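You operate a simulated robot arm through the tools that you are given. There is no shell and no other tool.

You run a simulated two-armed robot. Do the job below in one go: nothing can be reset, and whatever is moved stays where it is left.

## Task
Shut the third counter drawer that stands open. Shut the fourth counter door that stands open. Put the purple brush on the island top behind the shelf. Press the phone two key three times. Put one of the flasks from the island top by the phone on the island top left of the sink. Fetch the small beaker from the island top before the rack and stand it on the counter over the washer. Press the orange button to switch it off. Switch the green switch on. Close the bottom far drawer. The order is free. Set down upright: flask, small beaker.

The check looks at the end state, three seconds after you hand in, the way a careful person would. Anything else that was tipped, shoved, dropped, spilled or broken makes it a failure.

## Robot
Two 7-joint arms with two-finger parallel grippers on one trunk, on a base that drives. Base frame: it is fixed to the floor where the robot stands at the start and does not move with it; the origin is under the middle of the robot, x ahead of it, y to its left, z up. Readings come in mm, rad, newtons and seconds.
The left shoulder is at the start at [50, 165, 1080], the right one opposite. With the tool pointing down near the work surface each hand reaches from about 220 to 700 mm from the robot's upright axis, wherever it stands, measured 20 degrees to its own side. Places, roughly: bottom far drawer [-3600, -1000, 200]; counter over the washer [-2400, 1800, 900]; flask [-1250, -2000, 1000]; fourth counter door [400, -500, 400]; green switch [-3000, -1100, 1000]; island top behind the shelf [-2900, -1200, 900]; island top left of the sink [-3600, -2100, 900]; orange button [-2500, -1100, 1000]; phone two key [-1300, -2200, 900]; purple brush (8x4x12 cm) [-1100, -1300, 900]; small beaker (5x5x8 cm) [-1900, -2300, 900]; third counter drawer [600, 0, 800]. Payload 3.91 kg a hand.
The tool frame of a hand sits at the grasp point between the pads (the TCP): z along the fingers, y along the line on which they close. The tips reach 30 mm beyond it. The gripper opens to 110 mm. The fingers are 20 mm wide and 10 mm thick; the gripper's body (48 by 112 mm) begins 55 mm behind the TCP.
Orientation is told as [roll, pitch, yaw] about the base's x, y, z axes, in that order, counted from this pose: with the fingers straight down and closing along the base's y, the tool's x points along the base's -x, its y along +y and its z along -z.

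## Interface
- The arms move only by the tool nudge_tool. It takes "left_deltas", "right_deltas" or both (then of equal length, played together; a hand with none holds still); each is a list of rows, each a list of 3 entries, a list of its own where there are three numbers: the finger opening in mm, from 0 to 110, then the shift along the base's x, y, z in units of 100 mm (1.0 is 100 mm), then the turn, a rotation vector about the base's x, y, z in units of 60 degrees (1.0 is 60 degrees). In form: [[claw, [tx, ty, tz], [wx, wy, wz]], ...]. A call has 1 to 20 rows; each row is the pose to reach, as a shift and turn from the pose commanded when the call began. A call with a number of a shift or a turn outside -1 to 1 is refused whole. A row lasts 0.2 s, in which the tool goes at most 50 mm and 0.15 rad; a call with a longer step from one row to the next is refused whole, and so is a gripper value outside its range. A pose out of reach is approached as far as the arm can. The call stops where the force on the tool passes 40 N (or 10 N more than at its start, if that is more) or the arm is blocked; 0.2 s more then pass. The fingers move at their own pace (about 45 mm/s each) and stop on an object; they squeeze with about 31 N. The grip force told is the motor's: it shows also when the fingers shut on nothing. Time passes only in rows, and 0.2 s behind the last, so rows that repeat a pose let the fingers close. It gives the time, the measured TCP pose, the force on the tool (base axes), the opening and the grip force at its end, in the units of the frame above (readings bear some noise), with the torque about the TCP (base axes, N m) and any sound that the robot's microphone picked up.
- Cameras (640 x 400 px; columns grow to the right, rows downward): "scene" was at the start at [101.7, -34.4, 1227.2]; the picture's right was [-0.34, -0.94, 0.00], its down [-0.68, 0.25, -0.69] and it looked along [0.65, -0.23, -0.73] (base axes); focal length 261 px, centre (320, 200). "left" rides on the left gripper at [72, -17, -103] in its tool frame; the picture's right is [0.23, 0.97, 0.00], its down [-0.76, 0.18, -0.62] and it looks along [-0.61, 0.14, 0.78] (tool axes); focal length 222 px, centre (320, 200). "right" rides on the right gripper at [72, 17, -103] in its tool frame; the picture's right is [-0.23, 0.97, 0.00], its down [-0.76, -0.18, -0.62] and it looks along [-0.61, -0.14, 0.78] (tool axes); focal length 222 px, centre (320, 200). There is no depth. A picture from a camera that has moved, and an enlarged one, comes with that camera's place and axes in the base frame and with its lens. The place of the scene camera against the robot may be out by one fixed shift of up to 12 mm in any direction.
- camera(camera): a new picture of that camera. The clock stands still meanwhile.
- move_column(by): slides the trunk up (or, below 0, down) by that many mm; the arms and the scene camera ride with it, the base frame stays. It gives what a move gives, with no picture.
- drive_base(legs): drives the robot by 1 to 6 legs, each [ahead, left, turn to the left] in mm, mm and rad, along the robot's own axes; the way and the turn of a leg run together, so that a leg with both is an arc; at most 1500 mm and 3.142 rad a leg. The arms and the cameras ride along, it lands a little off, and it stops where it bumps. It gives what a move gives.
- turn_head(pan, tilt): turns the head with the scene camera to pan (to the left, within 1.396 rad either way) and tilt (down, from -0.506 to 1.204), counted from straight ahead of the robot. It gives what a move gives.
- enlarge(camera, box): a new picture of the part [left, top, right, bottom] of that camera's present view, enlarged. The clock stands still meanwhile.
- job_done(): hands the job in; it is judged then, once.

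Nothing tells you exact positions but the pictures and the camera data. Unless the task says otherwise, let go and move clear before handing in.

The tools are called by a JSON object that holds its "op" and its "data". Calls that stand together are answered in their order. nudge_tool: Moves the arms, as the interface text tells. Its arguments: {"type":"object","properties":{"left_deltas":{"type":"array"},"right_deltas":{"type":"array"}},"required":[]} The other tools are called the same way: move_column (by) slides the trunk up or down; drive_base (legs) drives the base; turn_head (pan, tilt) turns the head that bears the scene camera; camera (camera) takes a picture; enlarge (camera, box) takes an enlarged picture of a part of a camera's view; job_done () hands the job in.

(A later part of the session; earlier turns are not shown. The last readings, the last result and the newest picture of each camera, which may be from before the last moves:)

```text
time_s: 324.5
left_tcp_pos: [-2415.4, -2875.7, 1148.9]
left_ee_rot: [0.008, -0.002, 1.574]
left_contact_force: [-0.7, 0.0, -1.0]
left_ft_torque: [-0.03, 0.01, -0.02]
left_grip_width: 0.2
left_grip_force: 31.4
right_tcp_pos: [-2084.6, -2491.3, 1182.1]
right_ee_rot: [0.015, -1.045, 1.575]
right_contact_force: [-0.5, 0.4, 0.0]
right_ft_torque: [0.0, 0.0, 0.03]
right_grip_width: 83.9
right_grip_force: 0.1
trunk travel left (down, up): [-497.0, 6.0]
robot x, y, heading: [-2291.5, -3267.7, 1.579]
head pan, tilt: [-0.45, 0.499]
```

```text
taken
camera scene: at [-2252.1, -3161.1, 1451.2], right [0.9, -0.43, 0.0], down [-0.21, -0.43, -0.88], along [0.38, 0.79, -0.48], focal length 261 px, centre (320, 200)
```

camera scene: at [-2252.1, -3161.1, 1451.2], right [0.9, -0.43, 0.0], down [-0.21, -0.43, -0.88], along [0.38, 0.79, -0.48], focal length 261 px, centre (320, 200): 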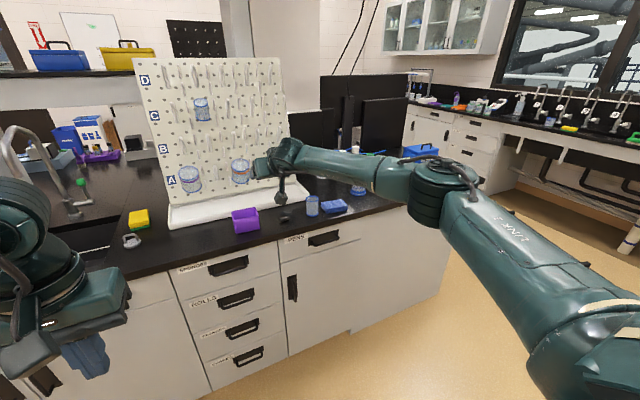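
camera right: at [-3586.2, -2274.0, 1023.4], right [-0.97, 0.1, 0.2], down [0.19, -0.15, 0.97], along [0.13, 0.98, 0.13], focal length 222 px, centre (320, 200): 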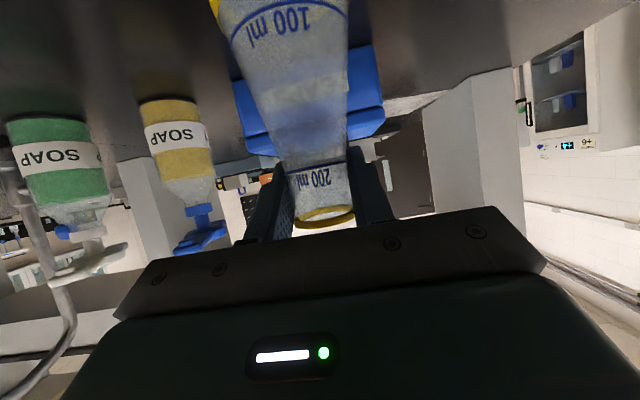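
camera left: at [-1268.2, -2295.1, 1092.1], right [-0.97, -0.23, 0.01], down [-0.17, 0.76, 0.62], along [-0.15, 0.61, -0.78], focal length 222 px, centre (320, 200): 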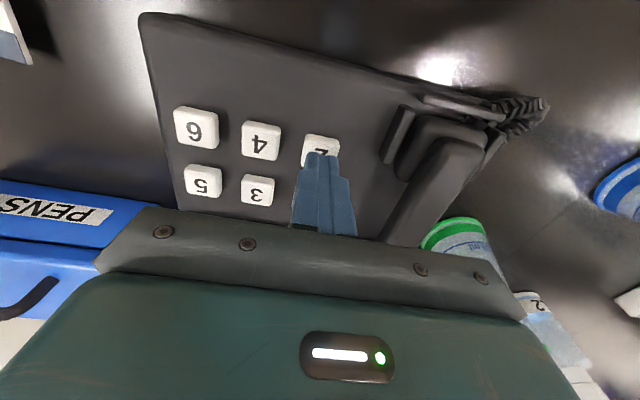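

The small blue-rimmed beaker stands at about (-1902,-2335), in front of the rack. First I'll stow the right hand back to a tool-down pose near the body.

{"op": "nudge_tool", "data": {"right_deltas": [[60, [0, -0.125, 0], [-0.125, 0, 0]], [40, [0, -0.25, 0], [-0.25, 0, 0]], [20, [0, -0.375, 0], [-0.375, 0, 0]], [0, [0, -0.5, 0], [-0.5, 0, 0]], [0, [0, -0.625, 0], [-0.625, 0, 0]], [0, [0, -0.75, 0], [-0.75, 0, 0]], [0, [0, -0.875, 0], [-0.875, 0, 0]], [0, [0, -1.0, 0], [-1.0, 0, 0]]]}}

{"op": "nudge_tool", "data": {"right_deltas": [[0, [0.15, -0.4, 0], [0, 0, 0]], [0, [0.3, -0.8, 0], [0, 0, 0]], [0, [0.4, -1.0, 0], [0, 0, 0]]]}}

{"op": "nudge_tool", "data": {"right_deltas": [[0, [0.2, -0.4, 0], [0, 0, 0]], [0, [0.4, -0.8, 0], [0, 0, 0]], [0, [0.6, -1.0, 0], [0, 0, 0]], [0, [0.6, -1.0, 0], [0, 0, 0]]]}}

{"op": "drive_base", "data": {"legs": [[0, -510, -0.008], [300, 0, 0]]}}

{"op": "turn_head", "data": {"pan": 0.1, "tilt": 0.7}}

{"op": "camera", "data": {"camera": "scene"}}

```text
time_s: 326.3
left_tcp_pos: [-2415.1, -2875.3, 1148.4]
left_ee_rot: [0.007, 0.001, 1.575]
left_contact_force: [0.1, 0.4, 0.8]
left_ft_torque: [-0.02, 0.01, 0.0]
left_grip_width: 0.0
left_grip_force: 31.0
right_tcp_pos: [-2089.1, -2592.0, 1180.5]
right_ee_rot: [0.019, -0.128, 1.573]
right_contact_force: [0.7, 0.1, -1.1]
right_ft_torque: [-0.01, 0.0, -0.01]
right_grip_width: 0.1
right_grip_force: 31.8
right hand out of reach, approached as far as the arm can: row 7, 8
trunk travel left (down, up): [-497.0, 6.0]
robot x, y, heading: [-2293.5, -3264.0, 1.577]
head pan, tilt: [-0.45, 0.499]
```

```text
time_s: 327.1
left_tcp_pos: [-2414.8, -2876.3, 1149.8]
left_ee_rot: [0.007, -0.003, 1.576]
left_contact_force: [0.3, 1.1, -0.7]
left_ft_torque: [0.02, -0.03, 0.02]
left_grip_width: 0.2
left_grip_force: 31.2
right_tcp_pos: [-2047.6, -2691.9, 1178.0]
right_ee_rot: [0.02, -0.13, 1.57]
right_contact_force: [0.2, -0.2, 0.6]
right_ft_torque: [-0.02, 0.0, -0.02]
right_grip_width: 0.0
right_grip_force: 30.7
trunk travel left (down, up): [-497.0, 6.0]
robot x, y, heading: [-2289.6, -3265.8, 1.573]
head pan, tilt: [-0.45, 0.499]
```

```text
time_s: 328.1
left_tcp_pos: [-2415.6, -2875.1, 1148.5]
left_ee_rot: [0.008, 0.0, 1.574]
left_contact_force: [0.2, -0.1, -0.7]
left_ft_torque: [0.02, 0.01, 0.0]
left_grip_width: 0.0
left_grip_force: 31.1
right_tcp_pos: [-1989.6, -2792.1, 1177.5]
right_ee_rot: [0.017, -0.129, 1.573]
right_contact_force: [-0.1, 0.0, 0.2]
right_ft_torque: [-0.01, -0.01, 0.0]
right_grip_width: 0.0
right_grip_force: 31.2
trunk travel left (down, up): [-497.0, 6.0]
robot x, y, heading: [-2286.9, -3265.7, 1.573]
head pan, tilt: [-0.45, 0.499]
```

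```text
time_s: 334.6
left_tcp_pos: [-1902.1, -2575.8, 1148.9]
left_ee_rot: [0.006, 0.0, 1.555]
left_contact_force: [-0.6, 0.1, 0.2]
left_ft_torque: [0.01, -0.03, -0.02]
left_grip_width: 0.0
left_grip_force: 30.7
right_tcp_pos: [-1475.8, -2502.0, 1176.9]
right_ee_rot: [0.019, -0.131, 1.552]
right_contact_force: [0.7, 0.6, 0.5]
right_ft_torque: [0.0, 0.01, 0.0]
right_grip_width: 0.0
right_grip_force: 31.1
trunk travel left (down, up): [-497.0, 6.0]
robot x, y, heading: [-1786.7, -2969.3, 1.553]
head pan, tilt: [-0.45, 0.499]
```

```text
time_s: 335.6
left_tcp_pos: [-1901.6, -2576.2, 1149.4]
left_ee_rot: [0.006, -0.002, 1.554]
left_contact_force: [0.2, 1.2, -0.9]
left_ft_torque: [-0.03, -0.02, 0.02]
left_grip_width: 0.0
left_grip_force: 30.7
right_tcp_pos: [-1475.9, -2501.7, 1178.6]
right_ee_rot: [0.018, -0.129, 1.553]
right_contact_force: [-1.1, -0.6, -0.4]
right_ft_torque: [0.0, -0.03, 0.02]
right_grip_width: 0.0
right_grip_force: 31.3
trunk travel left (down, up): [-497.0, 6.0]
robot x, y, heading: [-1781.3, -2967.2, 1.555]
head pan, tilt: [0.099, 0.7]
```

```text
taken
camera scene: at [-1792.5, -2862.5, 1433.6], right [1.0, 0.09, 0.0], down [0.05, -0.64, -0.77], along [-0.07, 0.76, -0.64], focal length 261 px, centre (320, 200)
```

scene: 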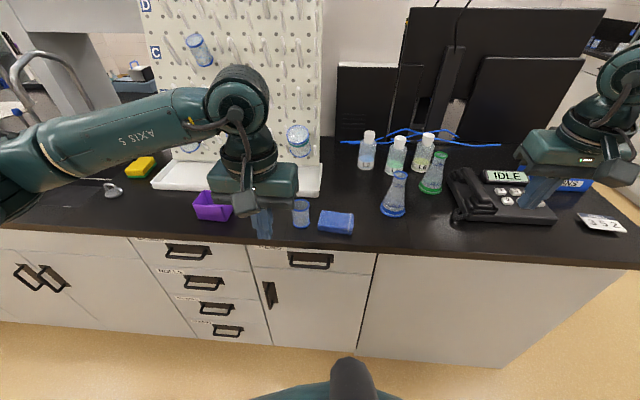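

{"op": "enlarge", "data": {"camera": "scene", "box": [180, 170, 372, 270]}}

```text
3.33 times, centred on (276, 220) of scene
camera zoom: at [-1792.5, -2862.5, 1433.6], right [1.0, 0.09, 0.0], down [0.05, -0.64, -0.77], along [-0.07, 0.76, -0.64], focal length 870 px, centre (467, 133)
```

zoom: 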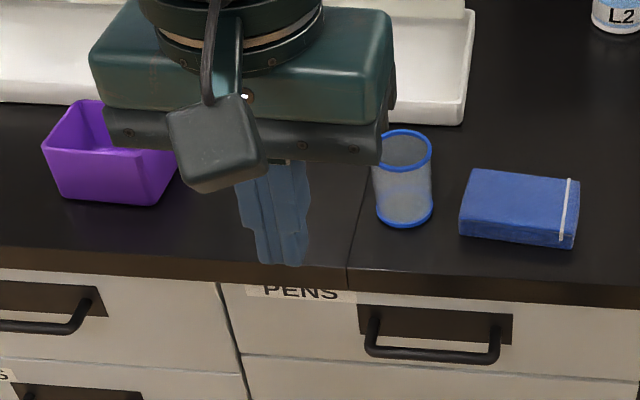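

{"op": "drive_base", "data": {"legs": [[0, -22, 0.016], [235, 0, 0]]}}

{"op": "nudge_tool", "data": {"left_deltas": [[40, [0, 0, 0], [0, 0, 0]], [80, [0, 0, 0], [0, 0, 0]], [90, [0, 0, 0], [0, 0, 0]], [90, [0, 0, 0], [0, 0, 0]], [90, [0, 0, 0], [0, 0, 0]]]}}

{"op": "camera", "data": {"camera": "left"}}

{"op": "camera", "data": {"camera": "scene"}}

```text
time_s: 337.9
left_tcp_pos: [-1888.4, -2339.8, 1148.7]
left_ee_rot: [0.008, 0.001, 1.574]
left_contact_force: [-0.6, 1.3, -0.4]
left_ft_torque: [-0.05, -0.04, 0.04]
left_grip_width: 0.0
left_grip_force: 31.0
right_tcp_pos: [-1462.8, -2257.0, 1177.8]
right_ee_rot: [0.016, -0.129, 1.571]
right_contact_force: [-0.3, 0.6, -0.2]
right_ft_torque: [-0.04, -0.04, -0.01]
right_grip_width: 0.2
right_grip_force: 31.3
trunk travel left (down, up): [-497.0, 6.0]
robot x, y, heading: [-1762.7, -2733.3, 1.575]
head pan, tilt: [0.099, 0.7]
```

```text
time_s: 339.1
left_tcp_pos: [-1889.1, -2340.5, 1148.6]
left_ee_rot: [0.007, -0.002, 1.574]
left_contact_force: [-1.2, -0.1, 0.1]
left_ft_torque: [0.02, -0.02, -0.01]
left_grip_width: 89.9
left_grip_force: 0.1
right_tcp_pos: [-1462.5, -2258.9, 1178.4]
right_ee_rot: [0.016, -0.131, 1.57]
right_contact_force: [0.2, -0.5, 0.5]
right_ft_torque: [0.02, -0.01, 0.0]
right_grip_width: 0.0
right_grip_force: 30.7
trunk travel left (down, up): [-497.0, 6.0]
robot x, y, heading: [-1758.2, -2732.8, 1.573]
head pan, tilt: [0.099, 0.7]
```

```text
taken
camera left: at [-1870.8, -2413.5, 1252.2], right [-0.97, -0.23, 0.01], down [-0.17, 0.76, 0.63], along [-0.15, 0.61, -0.78], focal length 222 px, centre (320, 200)
```

left: 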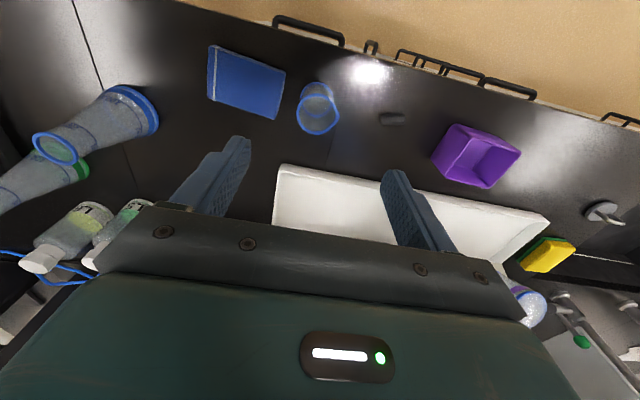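

```text
taken
camera scene: at [-1773.8, -2624.4, 1433.6], right [0.99, 0.1, 0.0], down [0.07, -0.64, -0.76], along [-0.08, 0.76, -0.64], focal length 261 px, centre (320, 200)
```

scene: 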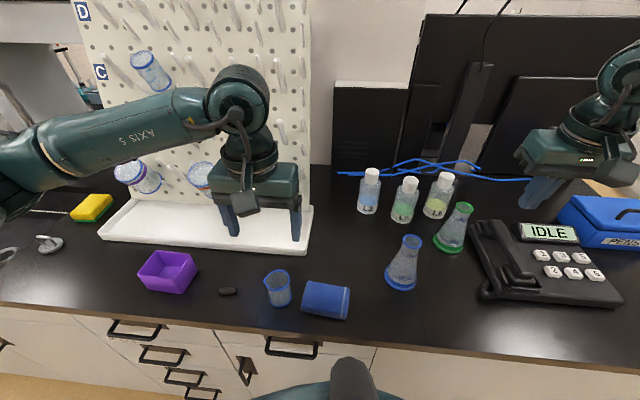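

{"op": "enlarge", "data": {"camera": "left", "box": [272, 70, 368, 150]}}

{"op": "enlarge", "data": {"camera": "scene", "box": [200, 220, 360, 330]}}

```text
5.00 times, centred on (320, 110) of left
camera zoom: at [-1870.8, -2413.5, 1252.2], right [-0.97, -0.23, 0.01], down [-0.17, 0.76, 0.63], along [-0.15, 0.61, -0.78], focal length 1111 px, centre (320, 650)
```

zoom: 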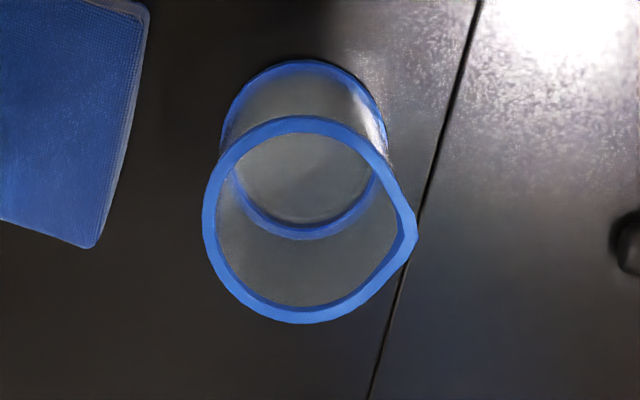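

```text
3.64 times, centred on (280, 275) of scene
camera zoom: at [-1773.8, -2624.4, 1433.6], right [0.99, 0.1, 0.0], down [0.07, -0.64, -0.76], along [-0.08, 0.76, -0.64], focal length 950 px, centre (466, -73)
```

zoom: 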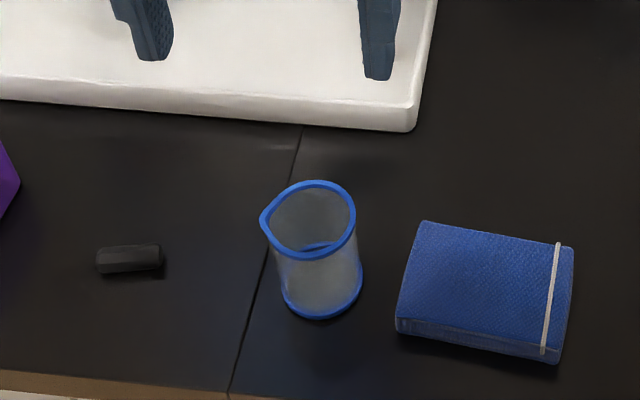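

The beaker stands at (-1887,-2328), rim 50 mm, with its spout toward -x. To avoid squeezing the spout I'll turn the left gripper 90° so it closes along y.

{"op": "nudge_tool", "data": {"left_deltas": [[84, [0, 0.03, 0], [0, 0, -0.125]], [84, [0.01, 0.06, 0], [0, 0, -0.25]], [84, [0.02, 0.1, 0], [0, 0, -0.375]], [84, [0.02, 0.12, 0], [0, 0, -0.5]], [84, [0.02, 0.12, 0], [0, 0, -0.625]], [84, [0.02, 0.12, 0], [0, 0, -0.75]]]}}

{"op": "nudge_tool", "data": {"left_deltas": [[84, [0, 0, 0], [0, 0, -0.125]], [84, [0, 0, 0], [0, 0, -0.25]], [84, [0, 0, 0], [0, 0, -0.375]], [84, [0, 0, 0], [0, 0, -0.5]], [84, [0, 0, 0], [0, 0, -0.625]], [84, [0, 0, 0], [0, 0, -0.75]], [84, [0, 0, 0], [0, 0, -0.75]]]}}

{"op": "camera", "data": {"camera": "left"}}

{"op": "camera", "data": {"camera": "scene"}}

```text
time_s: 340.5
left_tcp_pos: [-1887.1, -2328.1, 1148.7]
left_ee_rot: [0.007, -0.003, 0.784]
left_contact_force: [0.5, -0.1, 0.1]
left_ft_torque: [-0.02, -0.01, 0.03]
left_grip_width: 84.1
left_grip_force: 0.0
right_tcp_pos: [-1462.5, -2257.7, 1178.0]
right_ee_rot: [0.017, -0.13, 1.57]
right_contact_force: [0.4, -0.1, -0.2]
right_ft_torque: [0.0, -0.01, 0.03]
right_grip_width: 0.2
right_grip_force: 31.3
trunk travel left (down, up): [-497.0, 6.0]
robot x, y, heading: [-1760.4, -2729.1, 1.57]
head pan, tilt: [0.099, 0.7]
```

```text
time_s: 342.1
left_tcp_pos: [-1890.2, -2413.3, 1101.3]
left_ee_rot: [0.045, 0.003, 0.136]
left_contact_force: [-0.3, -2.0, 1.0]
left_ft_torque: [0.05, -0.03, 0.0]
left_grip_width: 83.8
left_grip_force: 0.1
left hand out of reach, approached as far as the arm can: row 4, 5, 6, 7
right_tcp_pos: [-1464.2, -2260.6, 1179.7]
right_ee_rot: [0.015, -0.129, 1.57]
right_contact_force: [-0.7, 0.2, 0.8]
right_ft_torque: [0.01, -0.03, 0.0]
right_grip_width: 0.0
right_grip_force: 30.9
trunk travel left (down, up): [-497.0, 6.0]
robot x, y, heading: [-1761.3, -2728.6, 1.578]
head pan, tilt: [0.099, 0.7]
```

```text
taken
camera left: at [-1959.1, -2445.8, 1205.8], right [-0.36, 0.93, 0.04], down [0.74, 0.25, 0.63], along [0.58, 0.26, -0.78], focal length 222 px, centre (320, 200)
```

left: 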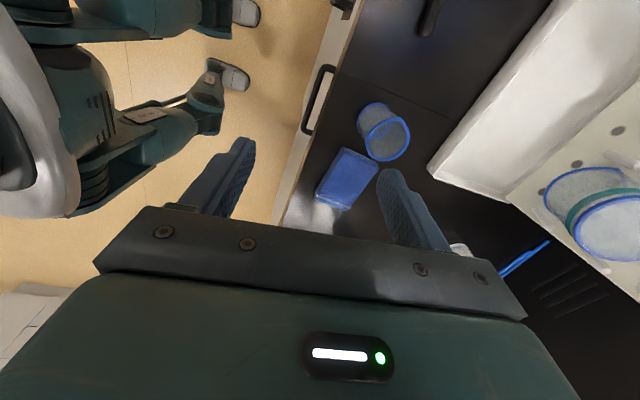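

```text
taken
camera scene: at [-1776.2, -2626.9, 1433.8], right [0.99, 0.1, 0.0], down [0.07, -0.64, -0.77], along [-0.08, 0.76, -0.64], focal length 261 px, centre (320, 200)
```

scene: 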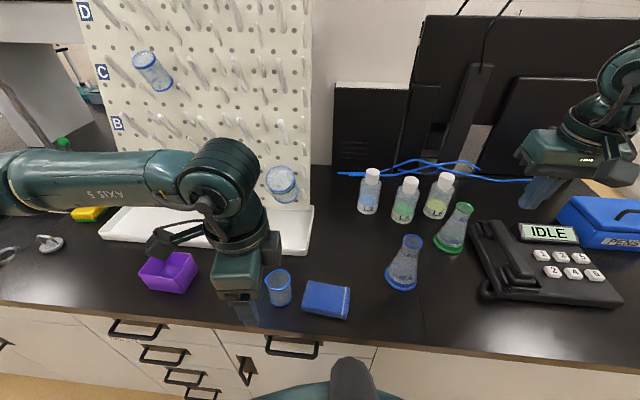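

The wrist reached its limit; ~55° of turn is enough to keep the pads off the spout. I'll bring the hand back over the beaker at yaw ≈0.6.

{"op": "nudge_tool", "data": {"left_deltas": [[84, [0, 0.1, 0.2], [0, 0, 0.12]], [84, [0, 0.3, 0.4], [0, 0, 0.24]], [84, [0.02, 0.6, 0.5], [0, 0, 0.36]], [84, [0.03, 0.85, 0.5], [0, 0, 0.45]], [84, [0.03, 0.85, 0.5], [0, 0, 0.45]]]}}

{"op": "camera", "data": {"camera": "left"}}

```text
time_s: 343.3
left_tcp_pos: [-1885.0, -2329.3, 1152.9]
left_ee_rot: [0.041, 0.002, 0.607]
left_contact_force: [0.1, 0.1, 0.1]
left_ft_torque: [0.0, -0.01, 0.01]
left_grip_width: 84.1
left_grip_force: 0.1
right_tcp_pos: [-1462.9, -2257.7, 1178.6]
right_ee_rot: [0.017, -0.128, 1.569]
right_contact_force: [0.0, 0.1, 0.1]
right_ft_torque: [-0.01, -0.04, -0.02]
right_grip_width: 0.0
right_grip_force: 30.8
trunk travel left (down, up): [-497.0, 6.0]
robot x, y, heading: [-1766.2, -2731.2, 1.576]
head pan, tilt: [0.099, 0.7]
```

```text
taken
camera left: at [-1932.1, -2387.8, 1256.4], right [-0.74, 0.67, 0.04], down [0.54, 0.56, 0.63], along [0.4, 0.49, -0.78], focal length 222 px, centre (320, 200)
```

left: 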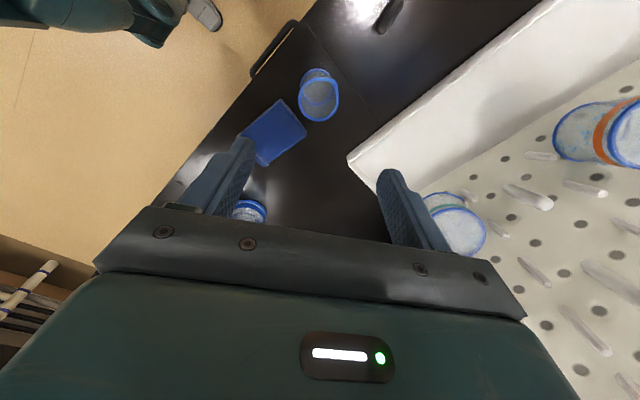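

{"op": "nudge_tool", "data": {"left_deltas": [[84, [-0.02, 0.01, 0], [-0.032, -0.022, 0]], [84, [-0.02, 0.01, 0], [-0.032, -0.022, 0]]]}}

{"op": "move_column", "data": {"by": -110}}

{"op": "enlarge", "data": {"camera": "left", "box": [240, 60, 400, 180]}}

{"op": "camera", "data": {"camera": "scene"}}

```text
time_s: 343.9
left_tcp_pos: [-1887.5, -2326.6, 1153.1]
left_ee_rot: [0.002, 0.004, 0.605]
left_contact_force: [0.3, -0.8, 0.0]
left_ft_torque: [0.02, 0.01, -0.02]
left_grip_width: 84.0
left_grip_force: 0.1
right_tcp_pos: [-1462.4, -2257.6, 1179.0]
right_ee_rot: [0.019, -0.129, 1.571]
right_contact_force: [-0.6, -0.2, 0.3]
right_ft_torque: [-0.02, -0.03, -0.01]
right_grip_width: 0.0
right_grip_force: 31.0
trunk travel left (down, up): [-497.0, 6.0]
robot x, y, heading: [-1763.4, -2731.1, 1.579]
head pan, tilt: [0.099, 0.7]
```

```text
time_s: 345.3
left_tcp_pos: [-1886.5, -2326.9, 1043.7]
left_ee_rot: [0.002, 0.004, 0.606]
left_contact_force: [-0.2, -0.6, -0.4]
left_ft_torque: [0.0, -0.01, 0.0]
left_grip_width: 84.1
left_grip_force: 0.1
right_tcp_pos: [-1463.3, -2257.6, 1068.0]
right_ee_rot: [0.017, -0.129, 1.572]
right_contact_force: [0.4, -0.2, -0.6]
right_ft_torque: [0.01, -0.02, -0.02]
right_grip_width: 0.2
right_grip_force: 31.0
trunk travel left (down, up): [-387.0, 116.0]
robot x, y, heading: [-1762.5, -2731.3, 1.581]
head pan, tilt: [0.099, 0.7]
```

```text
3.33 times, centred on (320, 120) of left
camera zoom: at [-1936.8, -2382.7, 1147.0], right [-0.74, 0.67, 0.0], down [0.53, 0.58, 0.62], along [0.41, 0.46, -0.78], focal length 740 px, centre (320, 467)
```

zoom: 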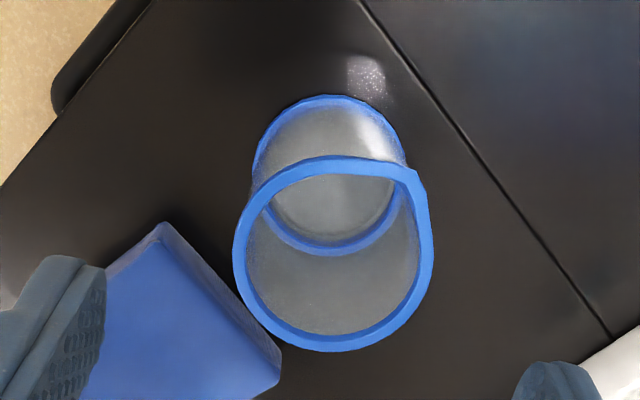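

```text
taken
camera scene: at [-1773.8, -2624.5, 1323.6], right [0.99, 0.1, 0.0], down [0.07, -0.64, -0.77], along [-0.08, 0.76, -0.64], focal length 261 px, centre (320, 200)
```

scene: 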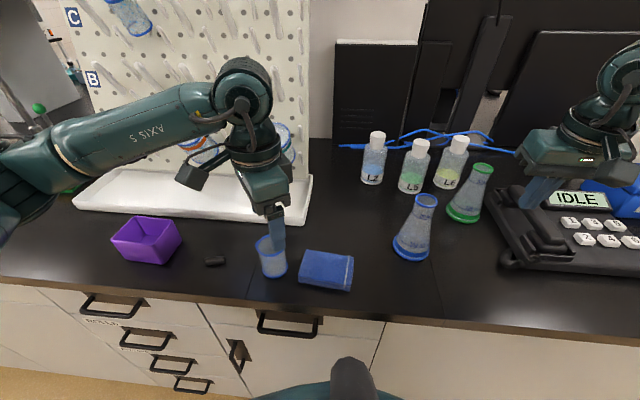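

I'll first raise and pull back the right hand so it stays clear of the phone, then align and lower the left hand.

{"op": "nudge_tool", "data": {"right_deltas": [[0, [0, -0.2, 0.4], [0, 0, 0]], [0, [0, -0.5, 0.7], [0, 0, 0]], [0, [0, -0.8, 0.9], [0, 0, 0]], [0, [0, -1.0, 1.0], [0, 0, 0]]], "left_deltas": [[84, [-0.02, -0.01, 0], [0, 0, 0]], [84, [-0.045, -0.015, 0], [0, 0, 0]], [84, [-0.045, -0.015, 0], [0, 0, 0]], [84, [-0.045, -0.015, 0], [0, 0, 0]]]}}

{"op": "move_column", "data": {"by": -50}}

{"op": "enlarge", "data": {"camera": "left", "box": [200, 60, 440, 240]}}

{"op": "enlarge", "data": {"camera": "scene", "box": [200, 180, 360, 290]}}

```text
time_s: 346.3
left_tcp_pos: [-1891.7, -2329.1, 1044.2]
left_ee_rot: [0.002, 0.006, 0.606]
left_contact_force: [-0.9, -0.6, 0.0]
left_ft_torque: [0.01, -0.01, -0.02]
left_grip_width: 83.9
left_grip_force: 0.1
right_tcp_pos: [-1462.7, -2358.9, 1168.6]
right_ee_rot: [0.017, -0.126, 1.571]
right_contact_force: [-0.2, 1.2, -0.8]
right_ft_torque: [0.0, 0.0, 0.03]
right_grip_width: 0.0
right_grip_force: 30.7
trunk travel left (down, up): [-387.0, 116.0]
robot x, y, heading: [-1761.2, -2731.9, 1.574]
head pan, tilt: [0.099, 0.7]
```

```text
time_s: 347.2
left_tcp_pos: [-1892.1, -2328.6, 992.2]
left_ee_rot: [0.002, 0.004, 0.606]
left_contact_force: [-0.5, -0.7, 0.1]
left_ft_torque: [0.01, 0.01, 0.02]
left_grip_width: 84.0
left_grip_force: 0.0
right_tcp_pos: [-1463.3, -2356.9, 1117.6]
right_ee_rot: [0.018, -0.129, 1.571]
right_contact_force: [-0.5, -0.2, -0.1]
right_ft_torque: [-0.02, 0.05, -0.02]
right_grip_width: 0.0
right_grip_force: 31.4
trunk travel left (down, up): [-337.0, 166.0]
robot x, y, heading: [-1760.0, -2731.8, 1.572]
head pan, tilt: [0.099, 0.7]
```

```text
2.22 times, centred on (320, 150) of left
camera zoom: at [-1941.4, -2384.8, 1096.8], right [-0.74, 0.67, 0.0], down [0.53, 0.58, 0.62], along [0.41, 0.46, -0.78], focal length 494 px, centre (320, 311)
```

zoom: 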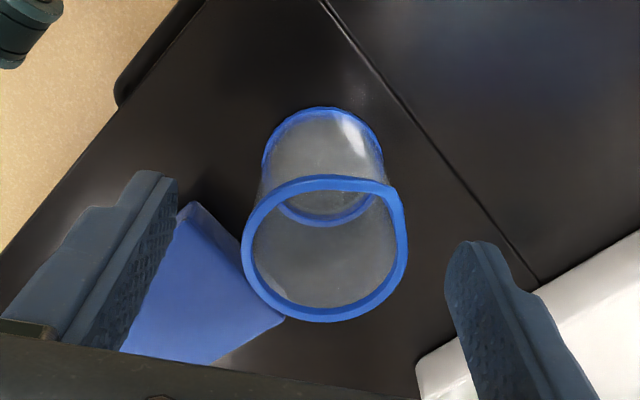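

```text
3.64 times, centred on (280, 235) of scene
camera zoom: at [-1773.9, -2624.6, 1273.6], right [0.99, 0.1, 0.0], down [0.07, -0.64, -0.77], along [-0.08, 0.76, -0.64], focal length 950 px, centre (466, 73)
```

zoom: 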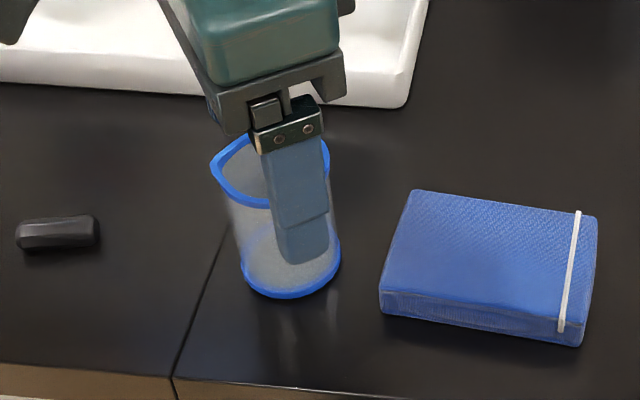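

Centred in the closing direction. Lowering 35 mm more and closing gently.

{"op": "move_column", "data": {"by": -36}}

{"op": "nudge_tool", "data": {"left_deltas": [[70, [-0.01, -0.02, 0], [0, 0, 0]], [60, [-0.02, -0.02, 0], [0, 0, 0]], [56, [-0.02, -0.02, 0], [0, 0, 0]], [52, [-0.02, -0.02, 0], [0, 0, 0]], [48, [-0.02, -0.02, 0], [0, 0, 0]], [44, [-0.02, -0.02, 0], [0, 0, 0]], [40, [-0.02, -0.02, 0], [0, 0, 0]], [30, [-0.02, -0.02, 0], [0, 0, 0]], [20, [-0.02, -0.02, 0], [0, 0, 0]]]}}

{"op": "enlarge", "data": {"camera": "left", "box": [200, 60, 440, 240]}}

{"op": "enlarge", "data": {"camera": "scene", "box": [200, 150, 360, 260]}}

```text
time_s: 348.0
left_tcp_pos: [-1891.9, -2329.7, 956.9]
left_ee_rot: [0.003, 0.003, 0.605]
left_contact_force: [0.3, 0.8, 0.9]
left_ft_torque: [0.04, 0.0, 0.0]
left_grip_width: 84.0
left_grip_force: 0.0
right_tcp_pos: [-1463.4, -2358.1, 1081.9]
right_ee_rot: [0.017, -0.131, 1.57]
right_contact_force: [0.0, 0.6, 0.5]
right_ft_torque: [-0.03, -0.02, 0.02]
right_grip_width: 0.1
right_grip_force: 30.7
trunk travel left (down, up): [-301.0, 202.0]
robot x, y, heading: [-1760.7, -2728.8, 1.579]
head pan, tilt: [0.099, 0.7]
```

```text
time_s: 350.0
left_tcp_pos: [-1894.2, -2331.3, 956.0]
left_ee_rot: [0.002, 0.004, 0.605]
left_contact_force: [0.5, -1.3, 0.0]
left_ft_torque: [-0.02, 0.01, 0.0]
left_grip_width: 45.5
left_grip_force: 31.0
right_tcp_pos: [-1463.7, -2357.4, 1082.3]
right_ee_rot: [0.017, -0.13, 1.57]
right_contact_force: [-0.4, 0.5, -0.4]
right_ft_torque: [0.04, -0.01, 0.01]
right_grip_width: 0.2
right_grip_force: 30.8
trunk travel left (down, up): [-301.0, 202.0]
robot x, y, heading: [-1763.0, -2729.9, 1.578]
head pan, tilt: [0.099, 0.7]
```

```text
2.22 times, centred on (320, 150) of left
camera zoom: at [-1943.6, -2386.5, 1060.6], right [-0.74, 0.67, 0.0], down [0.53, 0.58, 0.62], along [0.41, 0.46, -0.78], focal length 494 px, centre (320, 311)
```

zoom: 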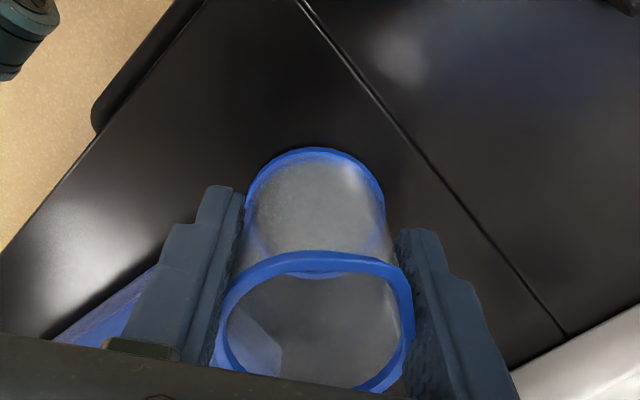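

```text
3.64 times, centred on (280, 205) of scene
camera zoom: at [-1773.8, -2624.4, 1237.6], right [0.99, 0.1, 0.0], down [0.07, -0.64, -0.76], along [-0.08, 0.76, -0.64], focal length 950 px, centre (466, 182)
```

zoom: 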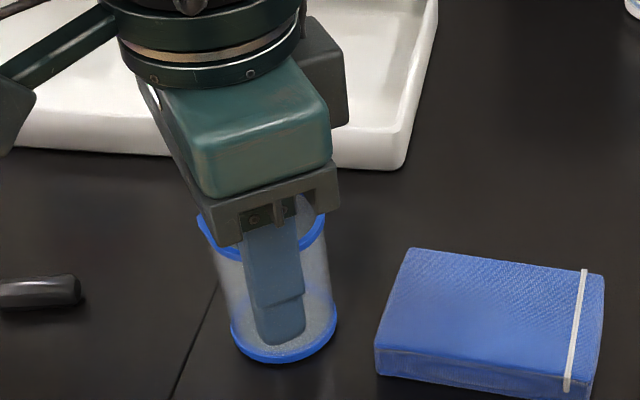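

Gripped at 45.5 mm. Lifting a little to verify, then higher.

{"op": "move_column", "data": {"by": 30}}

{"op": "enlarge", "data": {"camera": "left", "box": [200, 60, 440, 240]}}

{"op": "move_column", "data": {"by": 150}}

{"op": "enlarge", "data": {"camera": "left", "box": [200, 60, 440, 240]}}

{"op": "camera", "data": {"camera": "scene"}}

```text
time_s: 350.8
left_tcp_pos: [-1893.2, -2330.5, 987.8]
left_ee_rot: [0.002, 0.006, 0.606]
left_contact_force: [-1.0, 0.0, -0.7]
left_ft_torque: [0.0, -0.01, 0.01]
left_grip_width: 45.3
left_grip_force: 30.6
right_tcp_pos: [-1463.3, -2357.4, 1112.0]
right_ee_rot: [0.016, -0.128, 1.571]
right_contact_force: [-0.3, 0.0, 0.6]
right_ft_torque: [-0.03, 0.02, -0.01]
right_grip_width: 0.0
right_grip_force: 30.8
trunk travel left (down, up): [-331.0, 172.0]
robot x, y, heading: [-1759.3, -2726.1, 1.576]
head pan, tilt: [0.099, 0.7]
```

```text
2.22 times, centred on (320, 150) of left
camera zoom: at [-1943.5, -2386.3, 1090.5], right [-0.74, 0.67, 0.0], down [0.53, 0.58, 0.62], along [0.41, 0.46, -0.78], focal length 494 px, centre (320, 311)
```

zoom: 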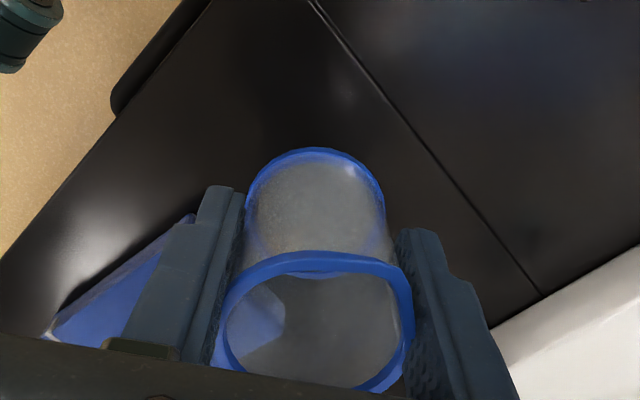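

```text
time_s: 352.5
left_tcp_pos: [-1893.8, -2330.7, 1136.7]
left_ee_rot: [0.002, 0.006, 0.606]
left_contact_force: [-0.3, -0.3, 0.6]
left_ft_torque: [-0.02, 0.01, 0.02]
left_grip_width: 45.7
left_grip_force: 31.3
right_tcp_pos: [-1463.2, -2358.9, 1262.2]
right_ee_rot: [0.017, -0.129, 1.57]
right_contact_force: [0.0, 0.0, 0.4]
right_ft_torque: [-0.01, 0.02, -0.01]
right_grip_width: 0.0
right_grip_force: 31.7
trunk travel left (down, up): [-481.0, 22.0]
robot x, y, heading: [-1758.0, -2732.2, 1.574]
head pan, tilt: [0.099, 0.7]
```

```text
2.22 times, centred on (320, 150) of left
camera zoom: at [-1943.5, -2386.3, 1240.5], right [-0.74, 0.67, 0.0], down [0.53, 0.58, 0.62], along [0.41, 0.46, -0.78], focal length 494 px, centre (320, 311)
```

zoom: 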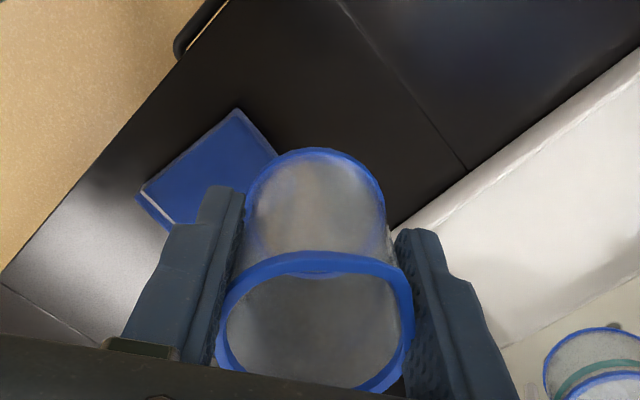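

```text
taken
camera scene: at [-1773.8, -2624.2, 1417.5], right [0.99, 0.1, 0.0], down [0.07, -0.64, -0.76], along [-0.08, 0.76, -0.64], focal length 261 px, centre (320, 200)
```

scene: 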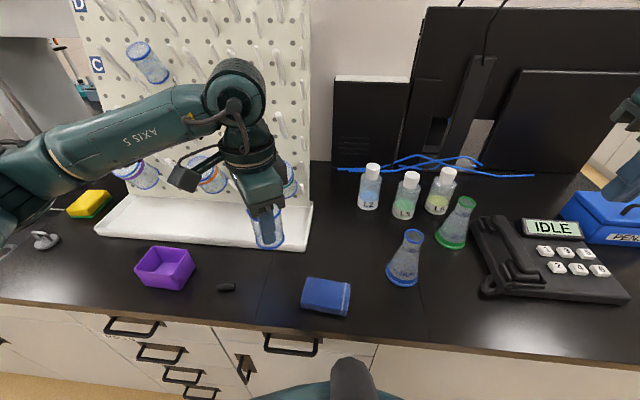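

The beaker is held firmly. Now I'll carry it around the +x end toward the counter over the washer, keeping it high.

{"op": "drive_base", "data": {"legs": [[-450, 0, 0], [0, -1500, 0], [0, -110, 0]]}}

{"op": "turn_head", "data": {"pan": 0.0, "tilt": 0.4}}

{"op": "camera", "data": {"camera": "scene"}}

```text
time_s: 369.3
left_tcp_pos: [-291.8, -2780.4, 1135.5]
left_ee_rot: [0.0, 0.005, 0.607]
left_contact_force: [0.1, 0.8, 0.2]
left_ft_torque: [-0.01, 0.02, 0.01]
left_grip_width: 44.8
left_grip_force: 30.3
right_tcp_pos: [138.0, -2806.7, 1262.1]
right_ee_rot: [0.02, -0.129, 1.572]
right_contact_force: [0.0, -0.1, -0.1]
right_ft_torque: [-0.02, 0.0, 0.01]
right_grip_width: 0.0
right_grip_force: 31.0
trunk travel left (down, up): [-481.0, 22.0]
robot x, y, heading: [-159.2, -3174.3, 1.573]
head pan, tilt: [0.099, 0.7]
```

```text
time_s: 370.1
left_tcp_pos: [-291.6, -2780.3, 1136.1]
left_ee_rot: [0.001, 0.004, 0.606]
left_contact_force: [0.0, -0.5, -0.2]
left_ft_torque: [-0.01, -0.05, 0.04]
left_grip_width: 44.9
left_grip_force: 30.3
right_tcp_pos: [138.2, -2808.8, 1262.0]
right_ee_rot: [0.019, -0.129, 1.571]
right_contact_force: [-0.3, -0.3, 0.7]
right_ft_torque: [0.01, 0.02, 0.0]
right_grip_width: 0.2
right_grip_force: 31.3
trunk travel left (down, up): [-481.0, 22.0]
robot x, y, heading: [-154.9, -3181.3, 1.574]
head pan, tilt: [0.0, 0.4]
```

```text
taken
camera scene: at [-163.3, -3065.2, 1444.3], right [1.0, 0.01, 0.0], down [0.0, -0.39, -0.92], along [-0.01, 0.92, -0.39], focal length 261 px, centre (320, 200)
```

scene: 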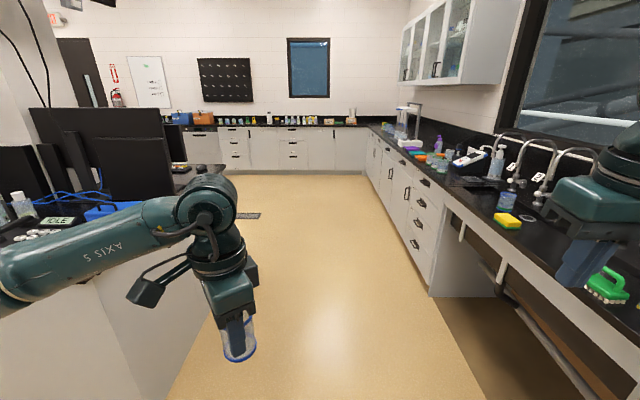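

{"op": "drive_base", "data": {"legs": [[1500, 0, 0], [1500, 0, 0], [500, 0, 0]]}}

{"op": "turn_head", "data": {"pan": 0.7, "tilt": 0.35}}

{"op": "camera", "data": {"camera": "scene"}}

```text
time_s: 387.1
left_tcp_pos: [-351.6, 710.0, 1136.9]
left_ee_rot: [0.002, 0.006, 0.634]
left_contact_force: [0.3, -0.2, 0.8]
left_ft_torque: [-0.05, -0.03, 0.01]
left_grip_width: 44.4
left_grip_force: 31.3
right_tcp_pos: [80.9, 695.4, 1261.2]
right_ee_rot: [0.017, -0.129, 1.597]
right_contact_force: [0.3, 0.1, -0.7]
right_ft_torque: [-0.02, -0.03, 0.01]
right_grip_width: 0.3
right_grip_force: 31.6
trunk travel left (down, up): [-481.0, 22.0]
robot x, y, heading: [-205.7, 315.9, 1.602]
head pan, tilt: [0.0, 0.4]
```

```text
time_s: 388.1
left_tcp_pos: [-350.6, 711.1, 1136.5]
left_ee_rot: [0.002, 0.005, 0.633]
left_contact_force: [-0.1, 0.1, -0.2]
left_ft_torque: [-0.01, 0.01, 0.0]
left_grip_width: 44.6
left_grip_force: 31.3
right_tcp_pos: [81.7, 694.6, 1262.7]
right_ee_rot: [0.018, -0.129, 1.597]
right_contact_force: [0.0, 0.1, -0.3]
right_ft_torque: [0.02, 0.0, 0.0]
right_grip_width: 0.0
right_grip_force: 31.1
trunk travel left (down, up): [-481.0, 22.0]
robot x, y, heading: [-207.9, 314.3, 1.601]
head pan, tilt: [0.7, 0.351]
```

```text
taken
camera scene: at [-274.1, 405.4, 1448.9], right [0.74, 0.67, 0.0], down [0.23, -0.26, -0.94], along [-0.63, 0.7, -0.34], focal length 261 px, centre (320, 200)
```

scene: 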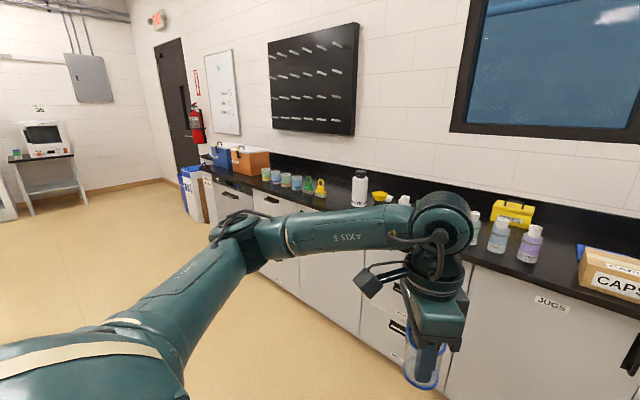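

{"op": "drive_base", "data": {"legs": [[0, 0, -0.03], [0, 1500, 0], [0, 450, 0]]}}

{"op": "turn_head", "data": {"pan": 0.0, "tilt": 0.5}}

{"op": "camera", "data": {"camera": "scene"}}

```text
time_s: 405.7
left_tcp_pos: [-2272.2, 679.8, 1136.9]
left_ee_rot: [0.001, 0.007, 0.626]
left_contact_force: [0.2, -0.1, 0.7]
left_ft_torque: [-0.01, -0.01, 0.0]
left_grip_width: 44.8
left_grip_force: 31.4
right_tcp_pos: [-1841.2, 660.7, 1262.6]
right_ee_rot: [0.018, -0.128, 1.593]
right_contact_force: [0.5, -0.1, 0.4]
right_ft_torque: [0.02, -0.01, 0.02]
right_grip_width: 0.2
right_grip_force: 31.2
trunk travel left (down, up): [-481.0, 22.0]
robot x, y, heading: [-2134.4, 282.2, 1.597]
head pan, tilt: [0.7, 0.351]
```

```text
time_s: 406.7
left_tcp_pos: [-2271.6, 678.0, 1136.8]
left_ee_rot: [0.002, 0.004, 0.626]
left_contact_force: [-1.3, 0.2, -0.5]
left_ft_torque: [0.0, 0.01, 0.02]
left_grip_width: 44.9
left_grip_force: 30.6
right_tcp_pos: [-1840.2, 659.7, 1262.8]
right_ee_rot: [0.018, -0.13, 1.591]
right_contact_force: [-0.2, 0.2, 0.6]
right_ft_torque: [0.0, 0.0, -0.04]
right_grip_width: 0.2
right_grip_force: 30.7
trunk travel left (down, up): [-481.0, 22.0]
robot x, y, heading: [-2131.3, 284.0, 1.596]
head pan, tilt: [0.0, 0.499]
```

```text
taken
camera scene: at [-2138.4, 394.6, 1435.3], right [1.0, 0.03, 0.0], down [0.01, -0.48, -0.88], along [-0.02, 0.88, -0.48], focal length 261 px, centre (320, 200)
```

scene: 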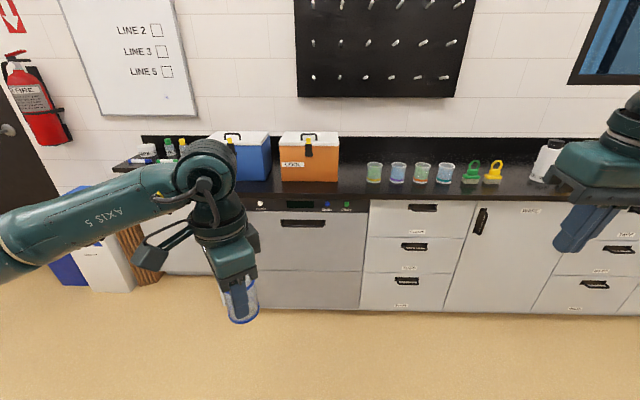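

{"op": "enlarge", "data": {"camera": "scene", "box": [100, 120, 420, 320]}}

{"op": "turn_head", "data": {"pan": 0.5, "tilt": 0.5}}

{"op": "camera", "data": {"camera": "scene"}}

```text
2.00 times, centred on (260, 220) of scene
camera zoom: at [-2138.4, 394.6, 1435.3], right [1.0, 0.03, 0.0], down [0.01, -0.48, -0.88], along [-0.02, 0.88, -0.48], focal length 522 px, centre (440, 160)
```

zoom: 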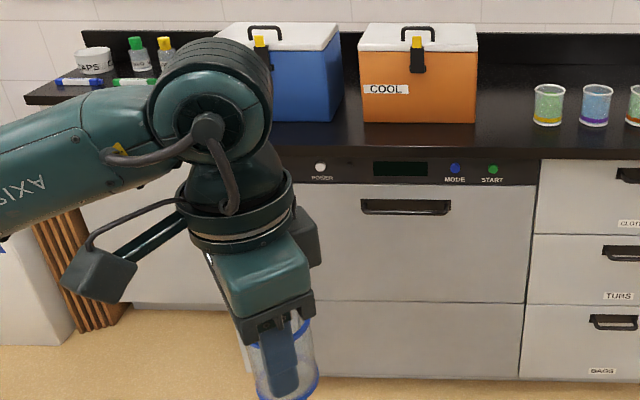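

```text
time_s: 407.7
left_tcp_pos: [-2272.9, 678.6, 1136.5]
left_ee_rot: [0.0, 0.004, 0.626]
left_contact_force: [0.3, -0.6, -0.2]
left_ft_torque: [0.03, -0.02, 0.01]
left_grip_width: 44.6
left_grip_force: 30.8
right_tcp_pos: [-1841.1, 660.6, 1261.5]
right_ee_rot: [0.019, -0.129, 1.592]
right_contact_force: [-0.6, -0.4, -0.2]
right_ft_torque: [-0.04, -0.01, 0.02]
right_grip_width: 0.2
right_grip_force: 31.4
trunk travel left (down, up): [-481.0, 22.0]
robot x, y, heading: [-2136.0, 279.5, 1.596]
head pan, tilt: [0.499, 0.499]
```

```text
taken
camera scene: at [-2181.5, 382.4, 1435.3], right [0.87, 0.5, 0.0], down [0.24, -0.41, -0.88], along [-0.44, 0.76, -0.48], focal length 261 px, centre (320, 200)
```

scene: 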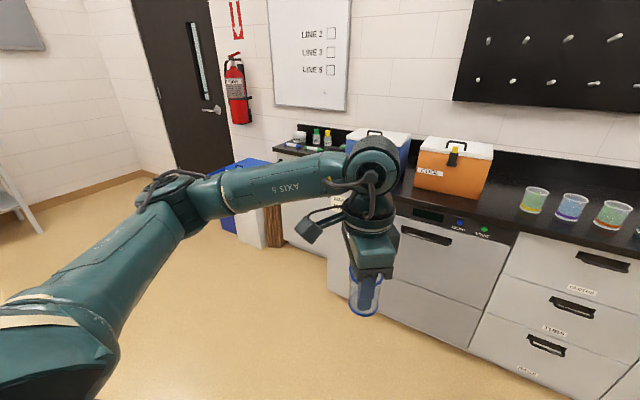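

I need to see the counter over the washer better; my left arm hides its left part. I'll move further left and look again.

{"op": "drive_base", "data": {"legs": [[0, 0, -0.025], [0, 600, 0]]}}

{"op": "turn_head", "data": {"pan": -0.15, "tilt": 0.45}}

{"op": "camera", "data": {"camera": "scene"}}

```text
time_s: 413.7
left_tcp_pos: [-2856.4, 682.4, 1136.8]
left_ee_rot: [0.002, 0.006, 0.603]
left_contact_force: [-1.0, -0.8, -0.2]
left_ft_torque: [0.0, -0.01, -0.01]
left_grip_width: 44.8
left_grip_force: 30.8
right_tcp_pos: [-2426.1, 652.7, 1261.9]
right_ee_rot: [0.018, -0.129, 1.567]
right_contact_force: [-0.5, 0.3, 0.5]
right_ft_torque: [0.01, 0.02, 0.02]
right_grip_width: 0.0
right_grip_force: 30.3
trunk travel left (down, up): [-481.0, 22.0]
robot x, y, heading: [-2727.4, 283.0, 1.57]
head pan, tilt: [0.499, 0.499]
```

```text
time_s: 414.7
left_tcp_pos: [-2857.5, 682.1, 1136.8]
left_ee_rot: [0.002, 0.005, 0.603]
left_contact_force: [-0.1, -0.1, -0.2]
left_ft_torque: [0.02, 0.0, -0.01]
left_grip_width: 44.8
left_grip_force: 31.0
right_tcp_pos: [-2425.2, 653.2, 1262.9]
right_ee_rot: [0.018, -0.128, 1.566]
right_contact_force: [0.3, -0.1, -0.6]
right_ft_torque: [-0.01, 0.01, -0.01]
right_grip_width: 0.2
right_grip_force: 31.1
trunk travel left (down, up): [-481.0, 22.0]
robot x, y, heading: [-2725.4, 280.1, 1.574]
head pan, tilt: [-0.15, 0.45]
```

```text
taken
camera scene: at [-2715.4, 394.4, 1439.7], right [0.99, -0.15, 0.0], down [-0.06, -0.43, -0.9], along [0.13, 0.89, -0.44], focal length 261 px, centre (320, 200)
```

scene: 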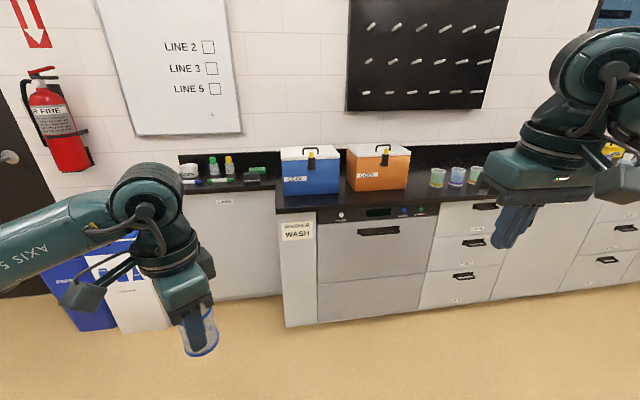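

Now it's clear: the counter section over the washer spans x≈-2750…-2007 with its edge at y≈1405, and two coolers with fronts at y≈1575. I'll stand the beaker in front of the gap between the coolers, about (-2405,1465).

{"op": "drive_base", "data": {"legs": [[0, -452, 0], [550, 0, 0]]}}

{"op": "turn_head", "data": {"pan": 0.2, "tilt": 0.6}}

{"op": "camera", "data": {"camera": "scene"}}

{"op": "camera", "data": {"camera": "left"}}

```text
time_s: 422.0
left_tcp_pos: [-2402.6, 1220.3, 1136.5]
left_ee_rot: [0.001, 0.005, 0.608]
left_contact_force: [-0.3, 1.4, -0.8]
left_ft_torque: [-0.01, -0.02, 0.02]
left_grip_width: 44.7
left_grip_force: 31.0
right_tcp_pos: [-1971.7, 1192.8, 1262.1]
right_ee_rot: [0.018, -0.127, 1.573]
right_contact_force: [-0.4, 1.3, 1.0]
right_ft_torque: [-0.02, 0.0, 0.04]
right_grip_width: 0.1
right_grip_force: 31.0
trunk travel left (down, up): [-481.0, 22.0]
robot x, y, heading: [-2267.6, 821.2, 1.575]
head pan, tilt: [-0.15, 0.45]
```

```text
time_s: 422.8
left_tcp_pos: [-2402.1, 1219.3, 1136.6]
left_ee_rot: [0.001, 0.004, 0.607]
left_contact_force: [0.6, 0.4, 0.4]
left_ft_torque: [0.01, -0.03, 0.01]
left_grip_width: 44.8
left_grip_force: 30.7
right_tcp_pos: [-1971.4, 1192.3, 1262.2]
right_ee_rot: [0.02, -0.129, 1.572]
right_contact_force: [0.3, 0.4, 0.1]
right_ft_torque: [0.02, 0.0, -0.02]
right_grip_width: 0.2
right_grip_force: 30.8
trunk travel left (down, up): [-481.0, 22.0]
robot x, y, heading: [-2271.1, 817.4, 1.578]
head pan, tilt: [0.201, 0.6]
```

```text
taken
camera scene: at [-2291.1, 927.8, 1426.2], right [0.98, 0.2, 0.0], down [0.12, -0.55, -0.83], along [-0.17, 0.81, -0.56], focal length 261 px, centre (320, 200)
```

scene: 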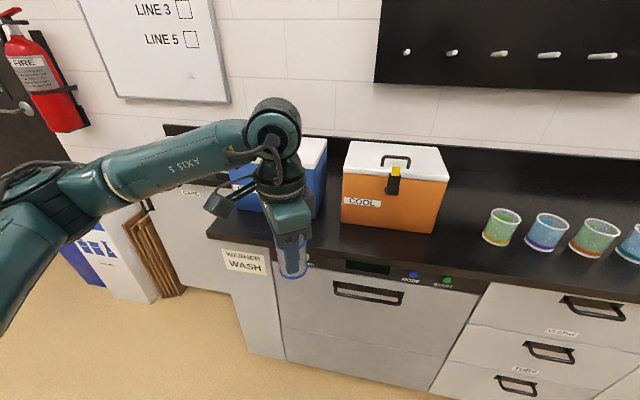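

```text
taken
camera left: at [-2451.9, 1163.5, 1240.6], right [-0.74, 0.67, 0.0], down [0.53, 0.58, 0.62], along [0.41, 0.46, -0.78], focal length 222 px, centre (320, 200)
```

left: 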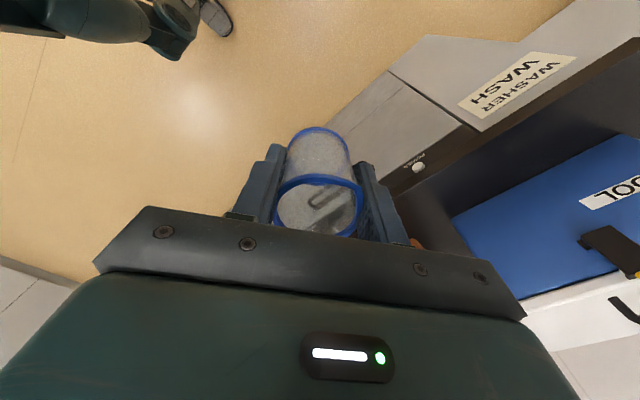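

{"op": "drive_base", "data": {"legs": [[225, 0, -0.006]]}}

{"op": "camera", "data": {"camera": "scene"}}

{"op": "camera", "data": {"camera": "left"}}

```text
time_s: 424.5
left_tcp_pos: [-2400.8, 1447.1, 1136.7]
left_ee_rot: [0.003, 0.005, 0.6]
left_contact_force: [-0.4, 0.4, -0.4]
left_ft_torque: [-0.04, -0.02, 0.02]
left_grip_width: 44.4
left_grip_force: 30.9
right_tcp_pos: [-1970.4, 1417.1, 1262.0]
right_ee_rot: [0.018, -0.127, 1.565]
right_contact_force: [0.3, 0.0, 0.0]
right_ft_torque: [0.02, 0.02, -0.02]
right_grip_width: 0.0
right_grip_force: 30.8
trunk travel left (down, up): [-481.0, 22.0]
robot x, y, heading: [-2271.8, 1045.8, 1.575]
head pan, tilt: [0.201, 0.6]
```

```text
taken
camera scene: at [-2291.1, 1154.6, 1426.1], right [0.98, 0.2, 0.0], down [0.11, -0.55, -0.82], along [-0.16, 0.81, -0.57], focal length 261 px, centre (320, 200)
```

scene: 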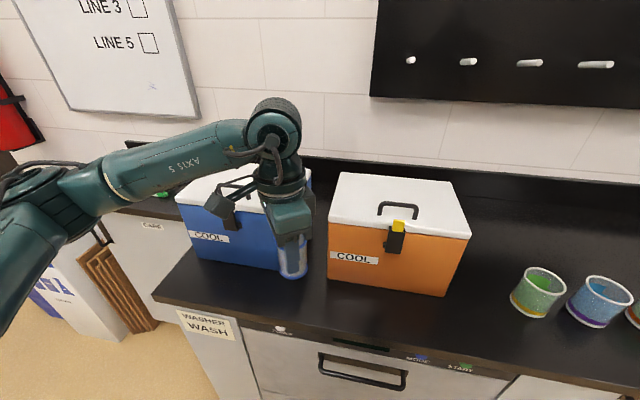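

```text
taken
camera left: at [-2450.4, 1391.1, 1240.4], right [-0.74, 0.68, 0.0], down [0.53, 0.58, 0.62], along [0.42, 0.46, -0.78], focal length 222 px, centre (320, 200)
```

left: 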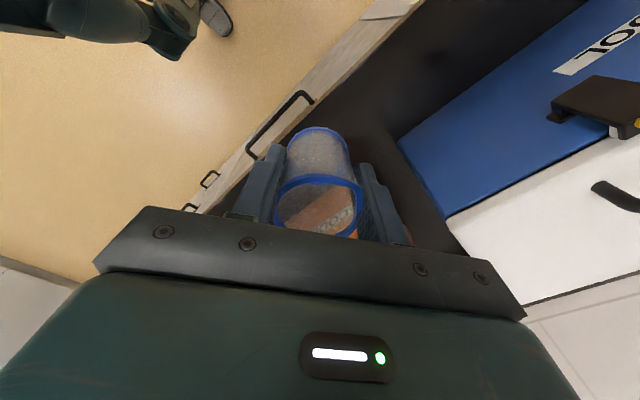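

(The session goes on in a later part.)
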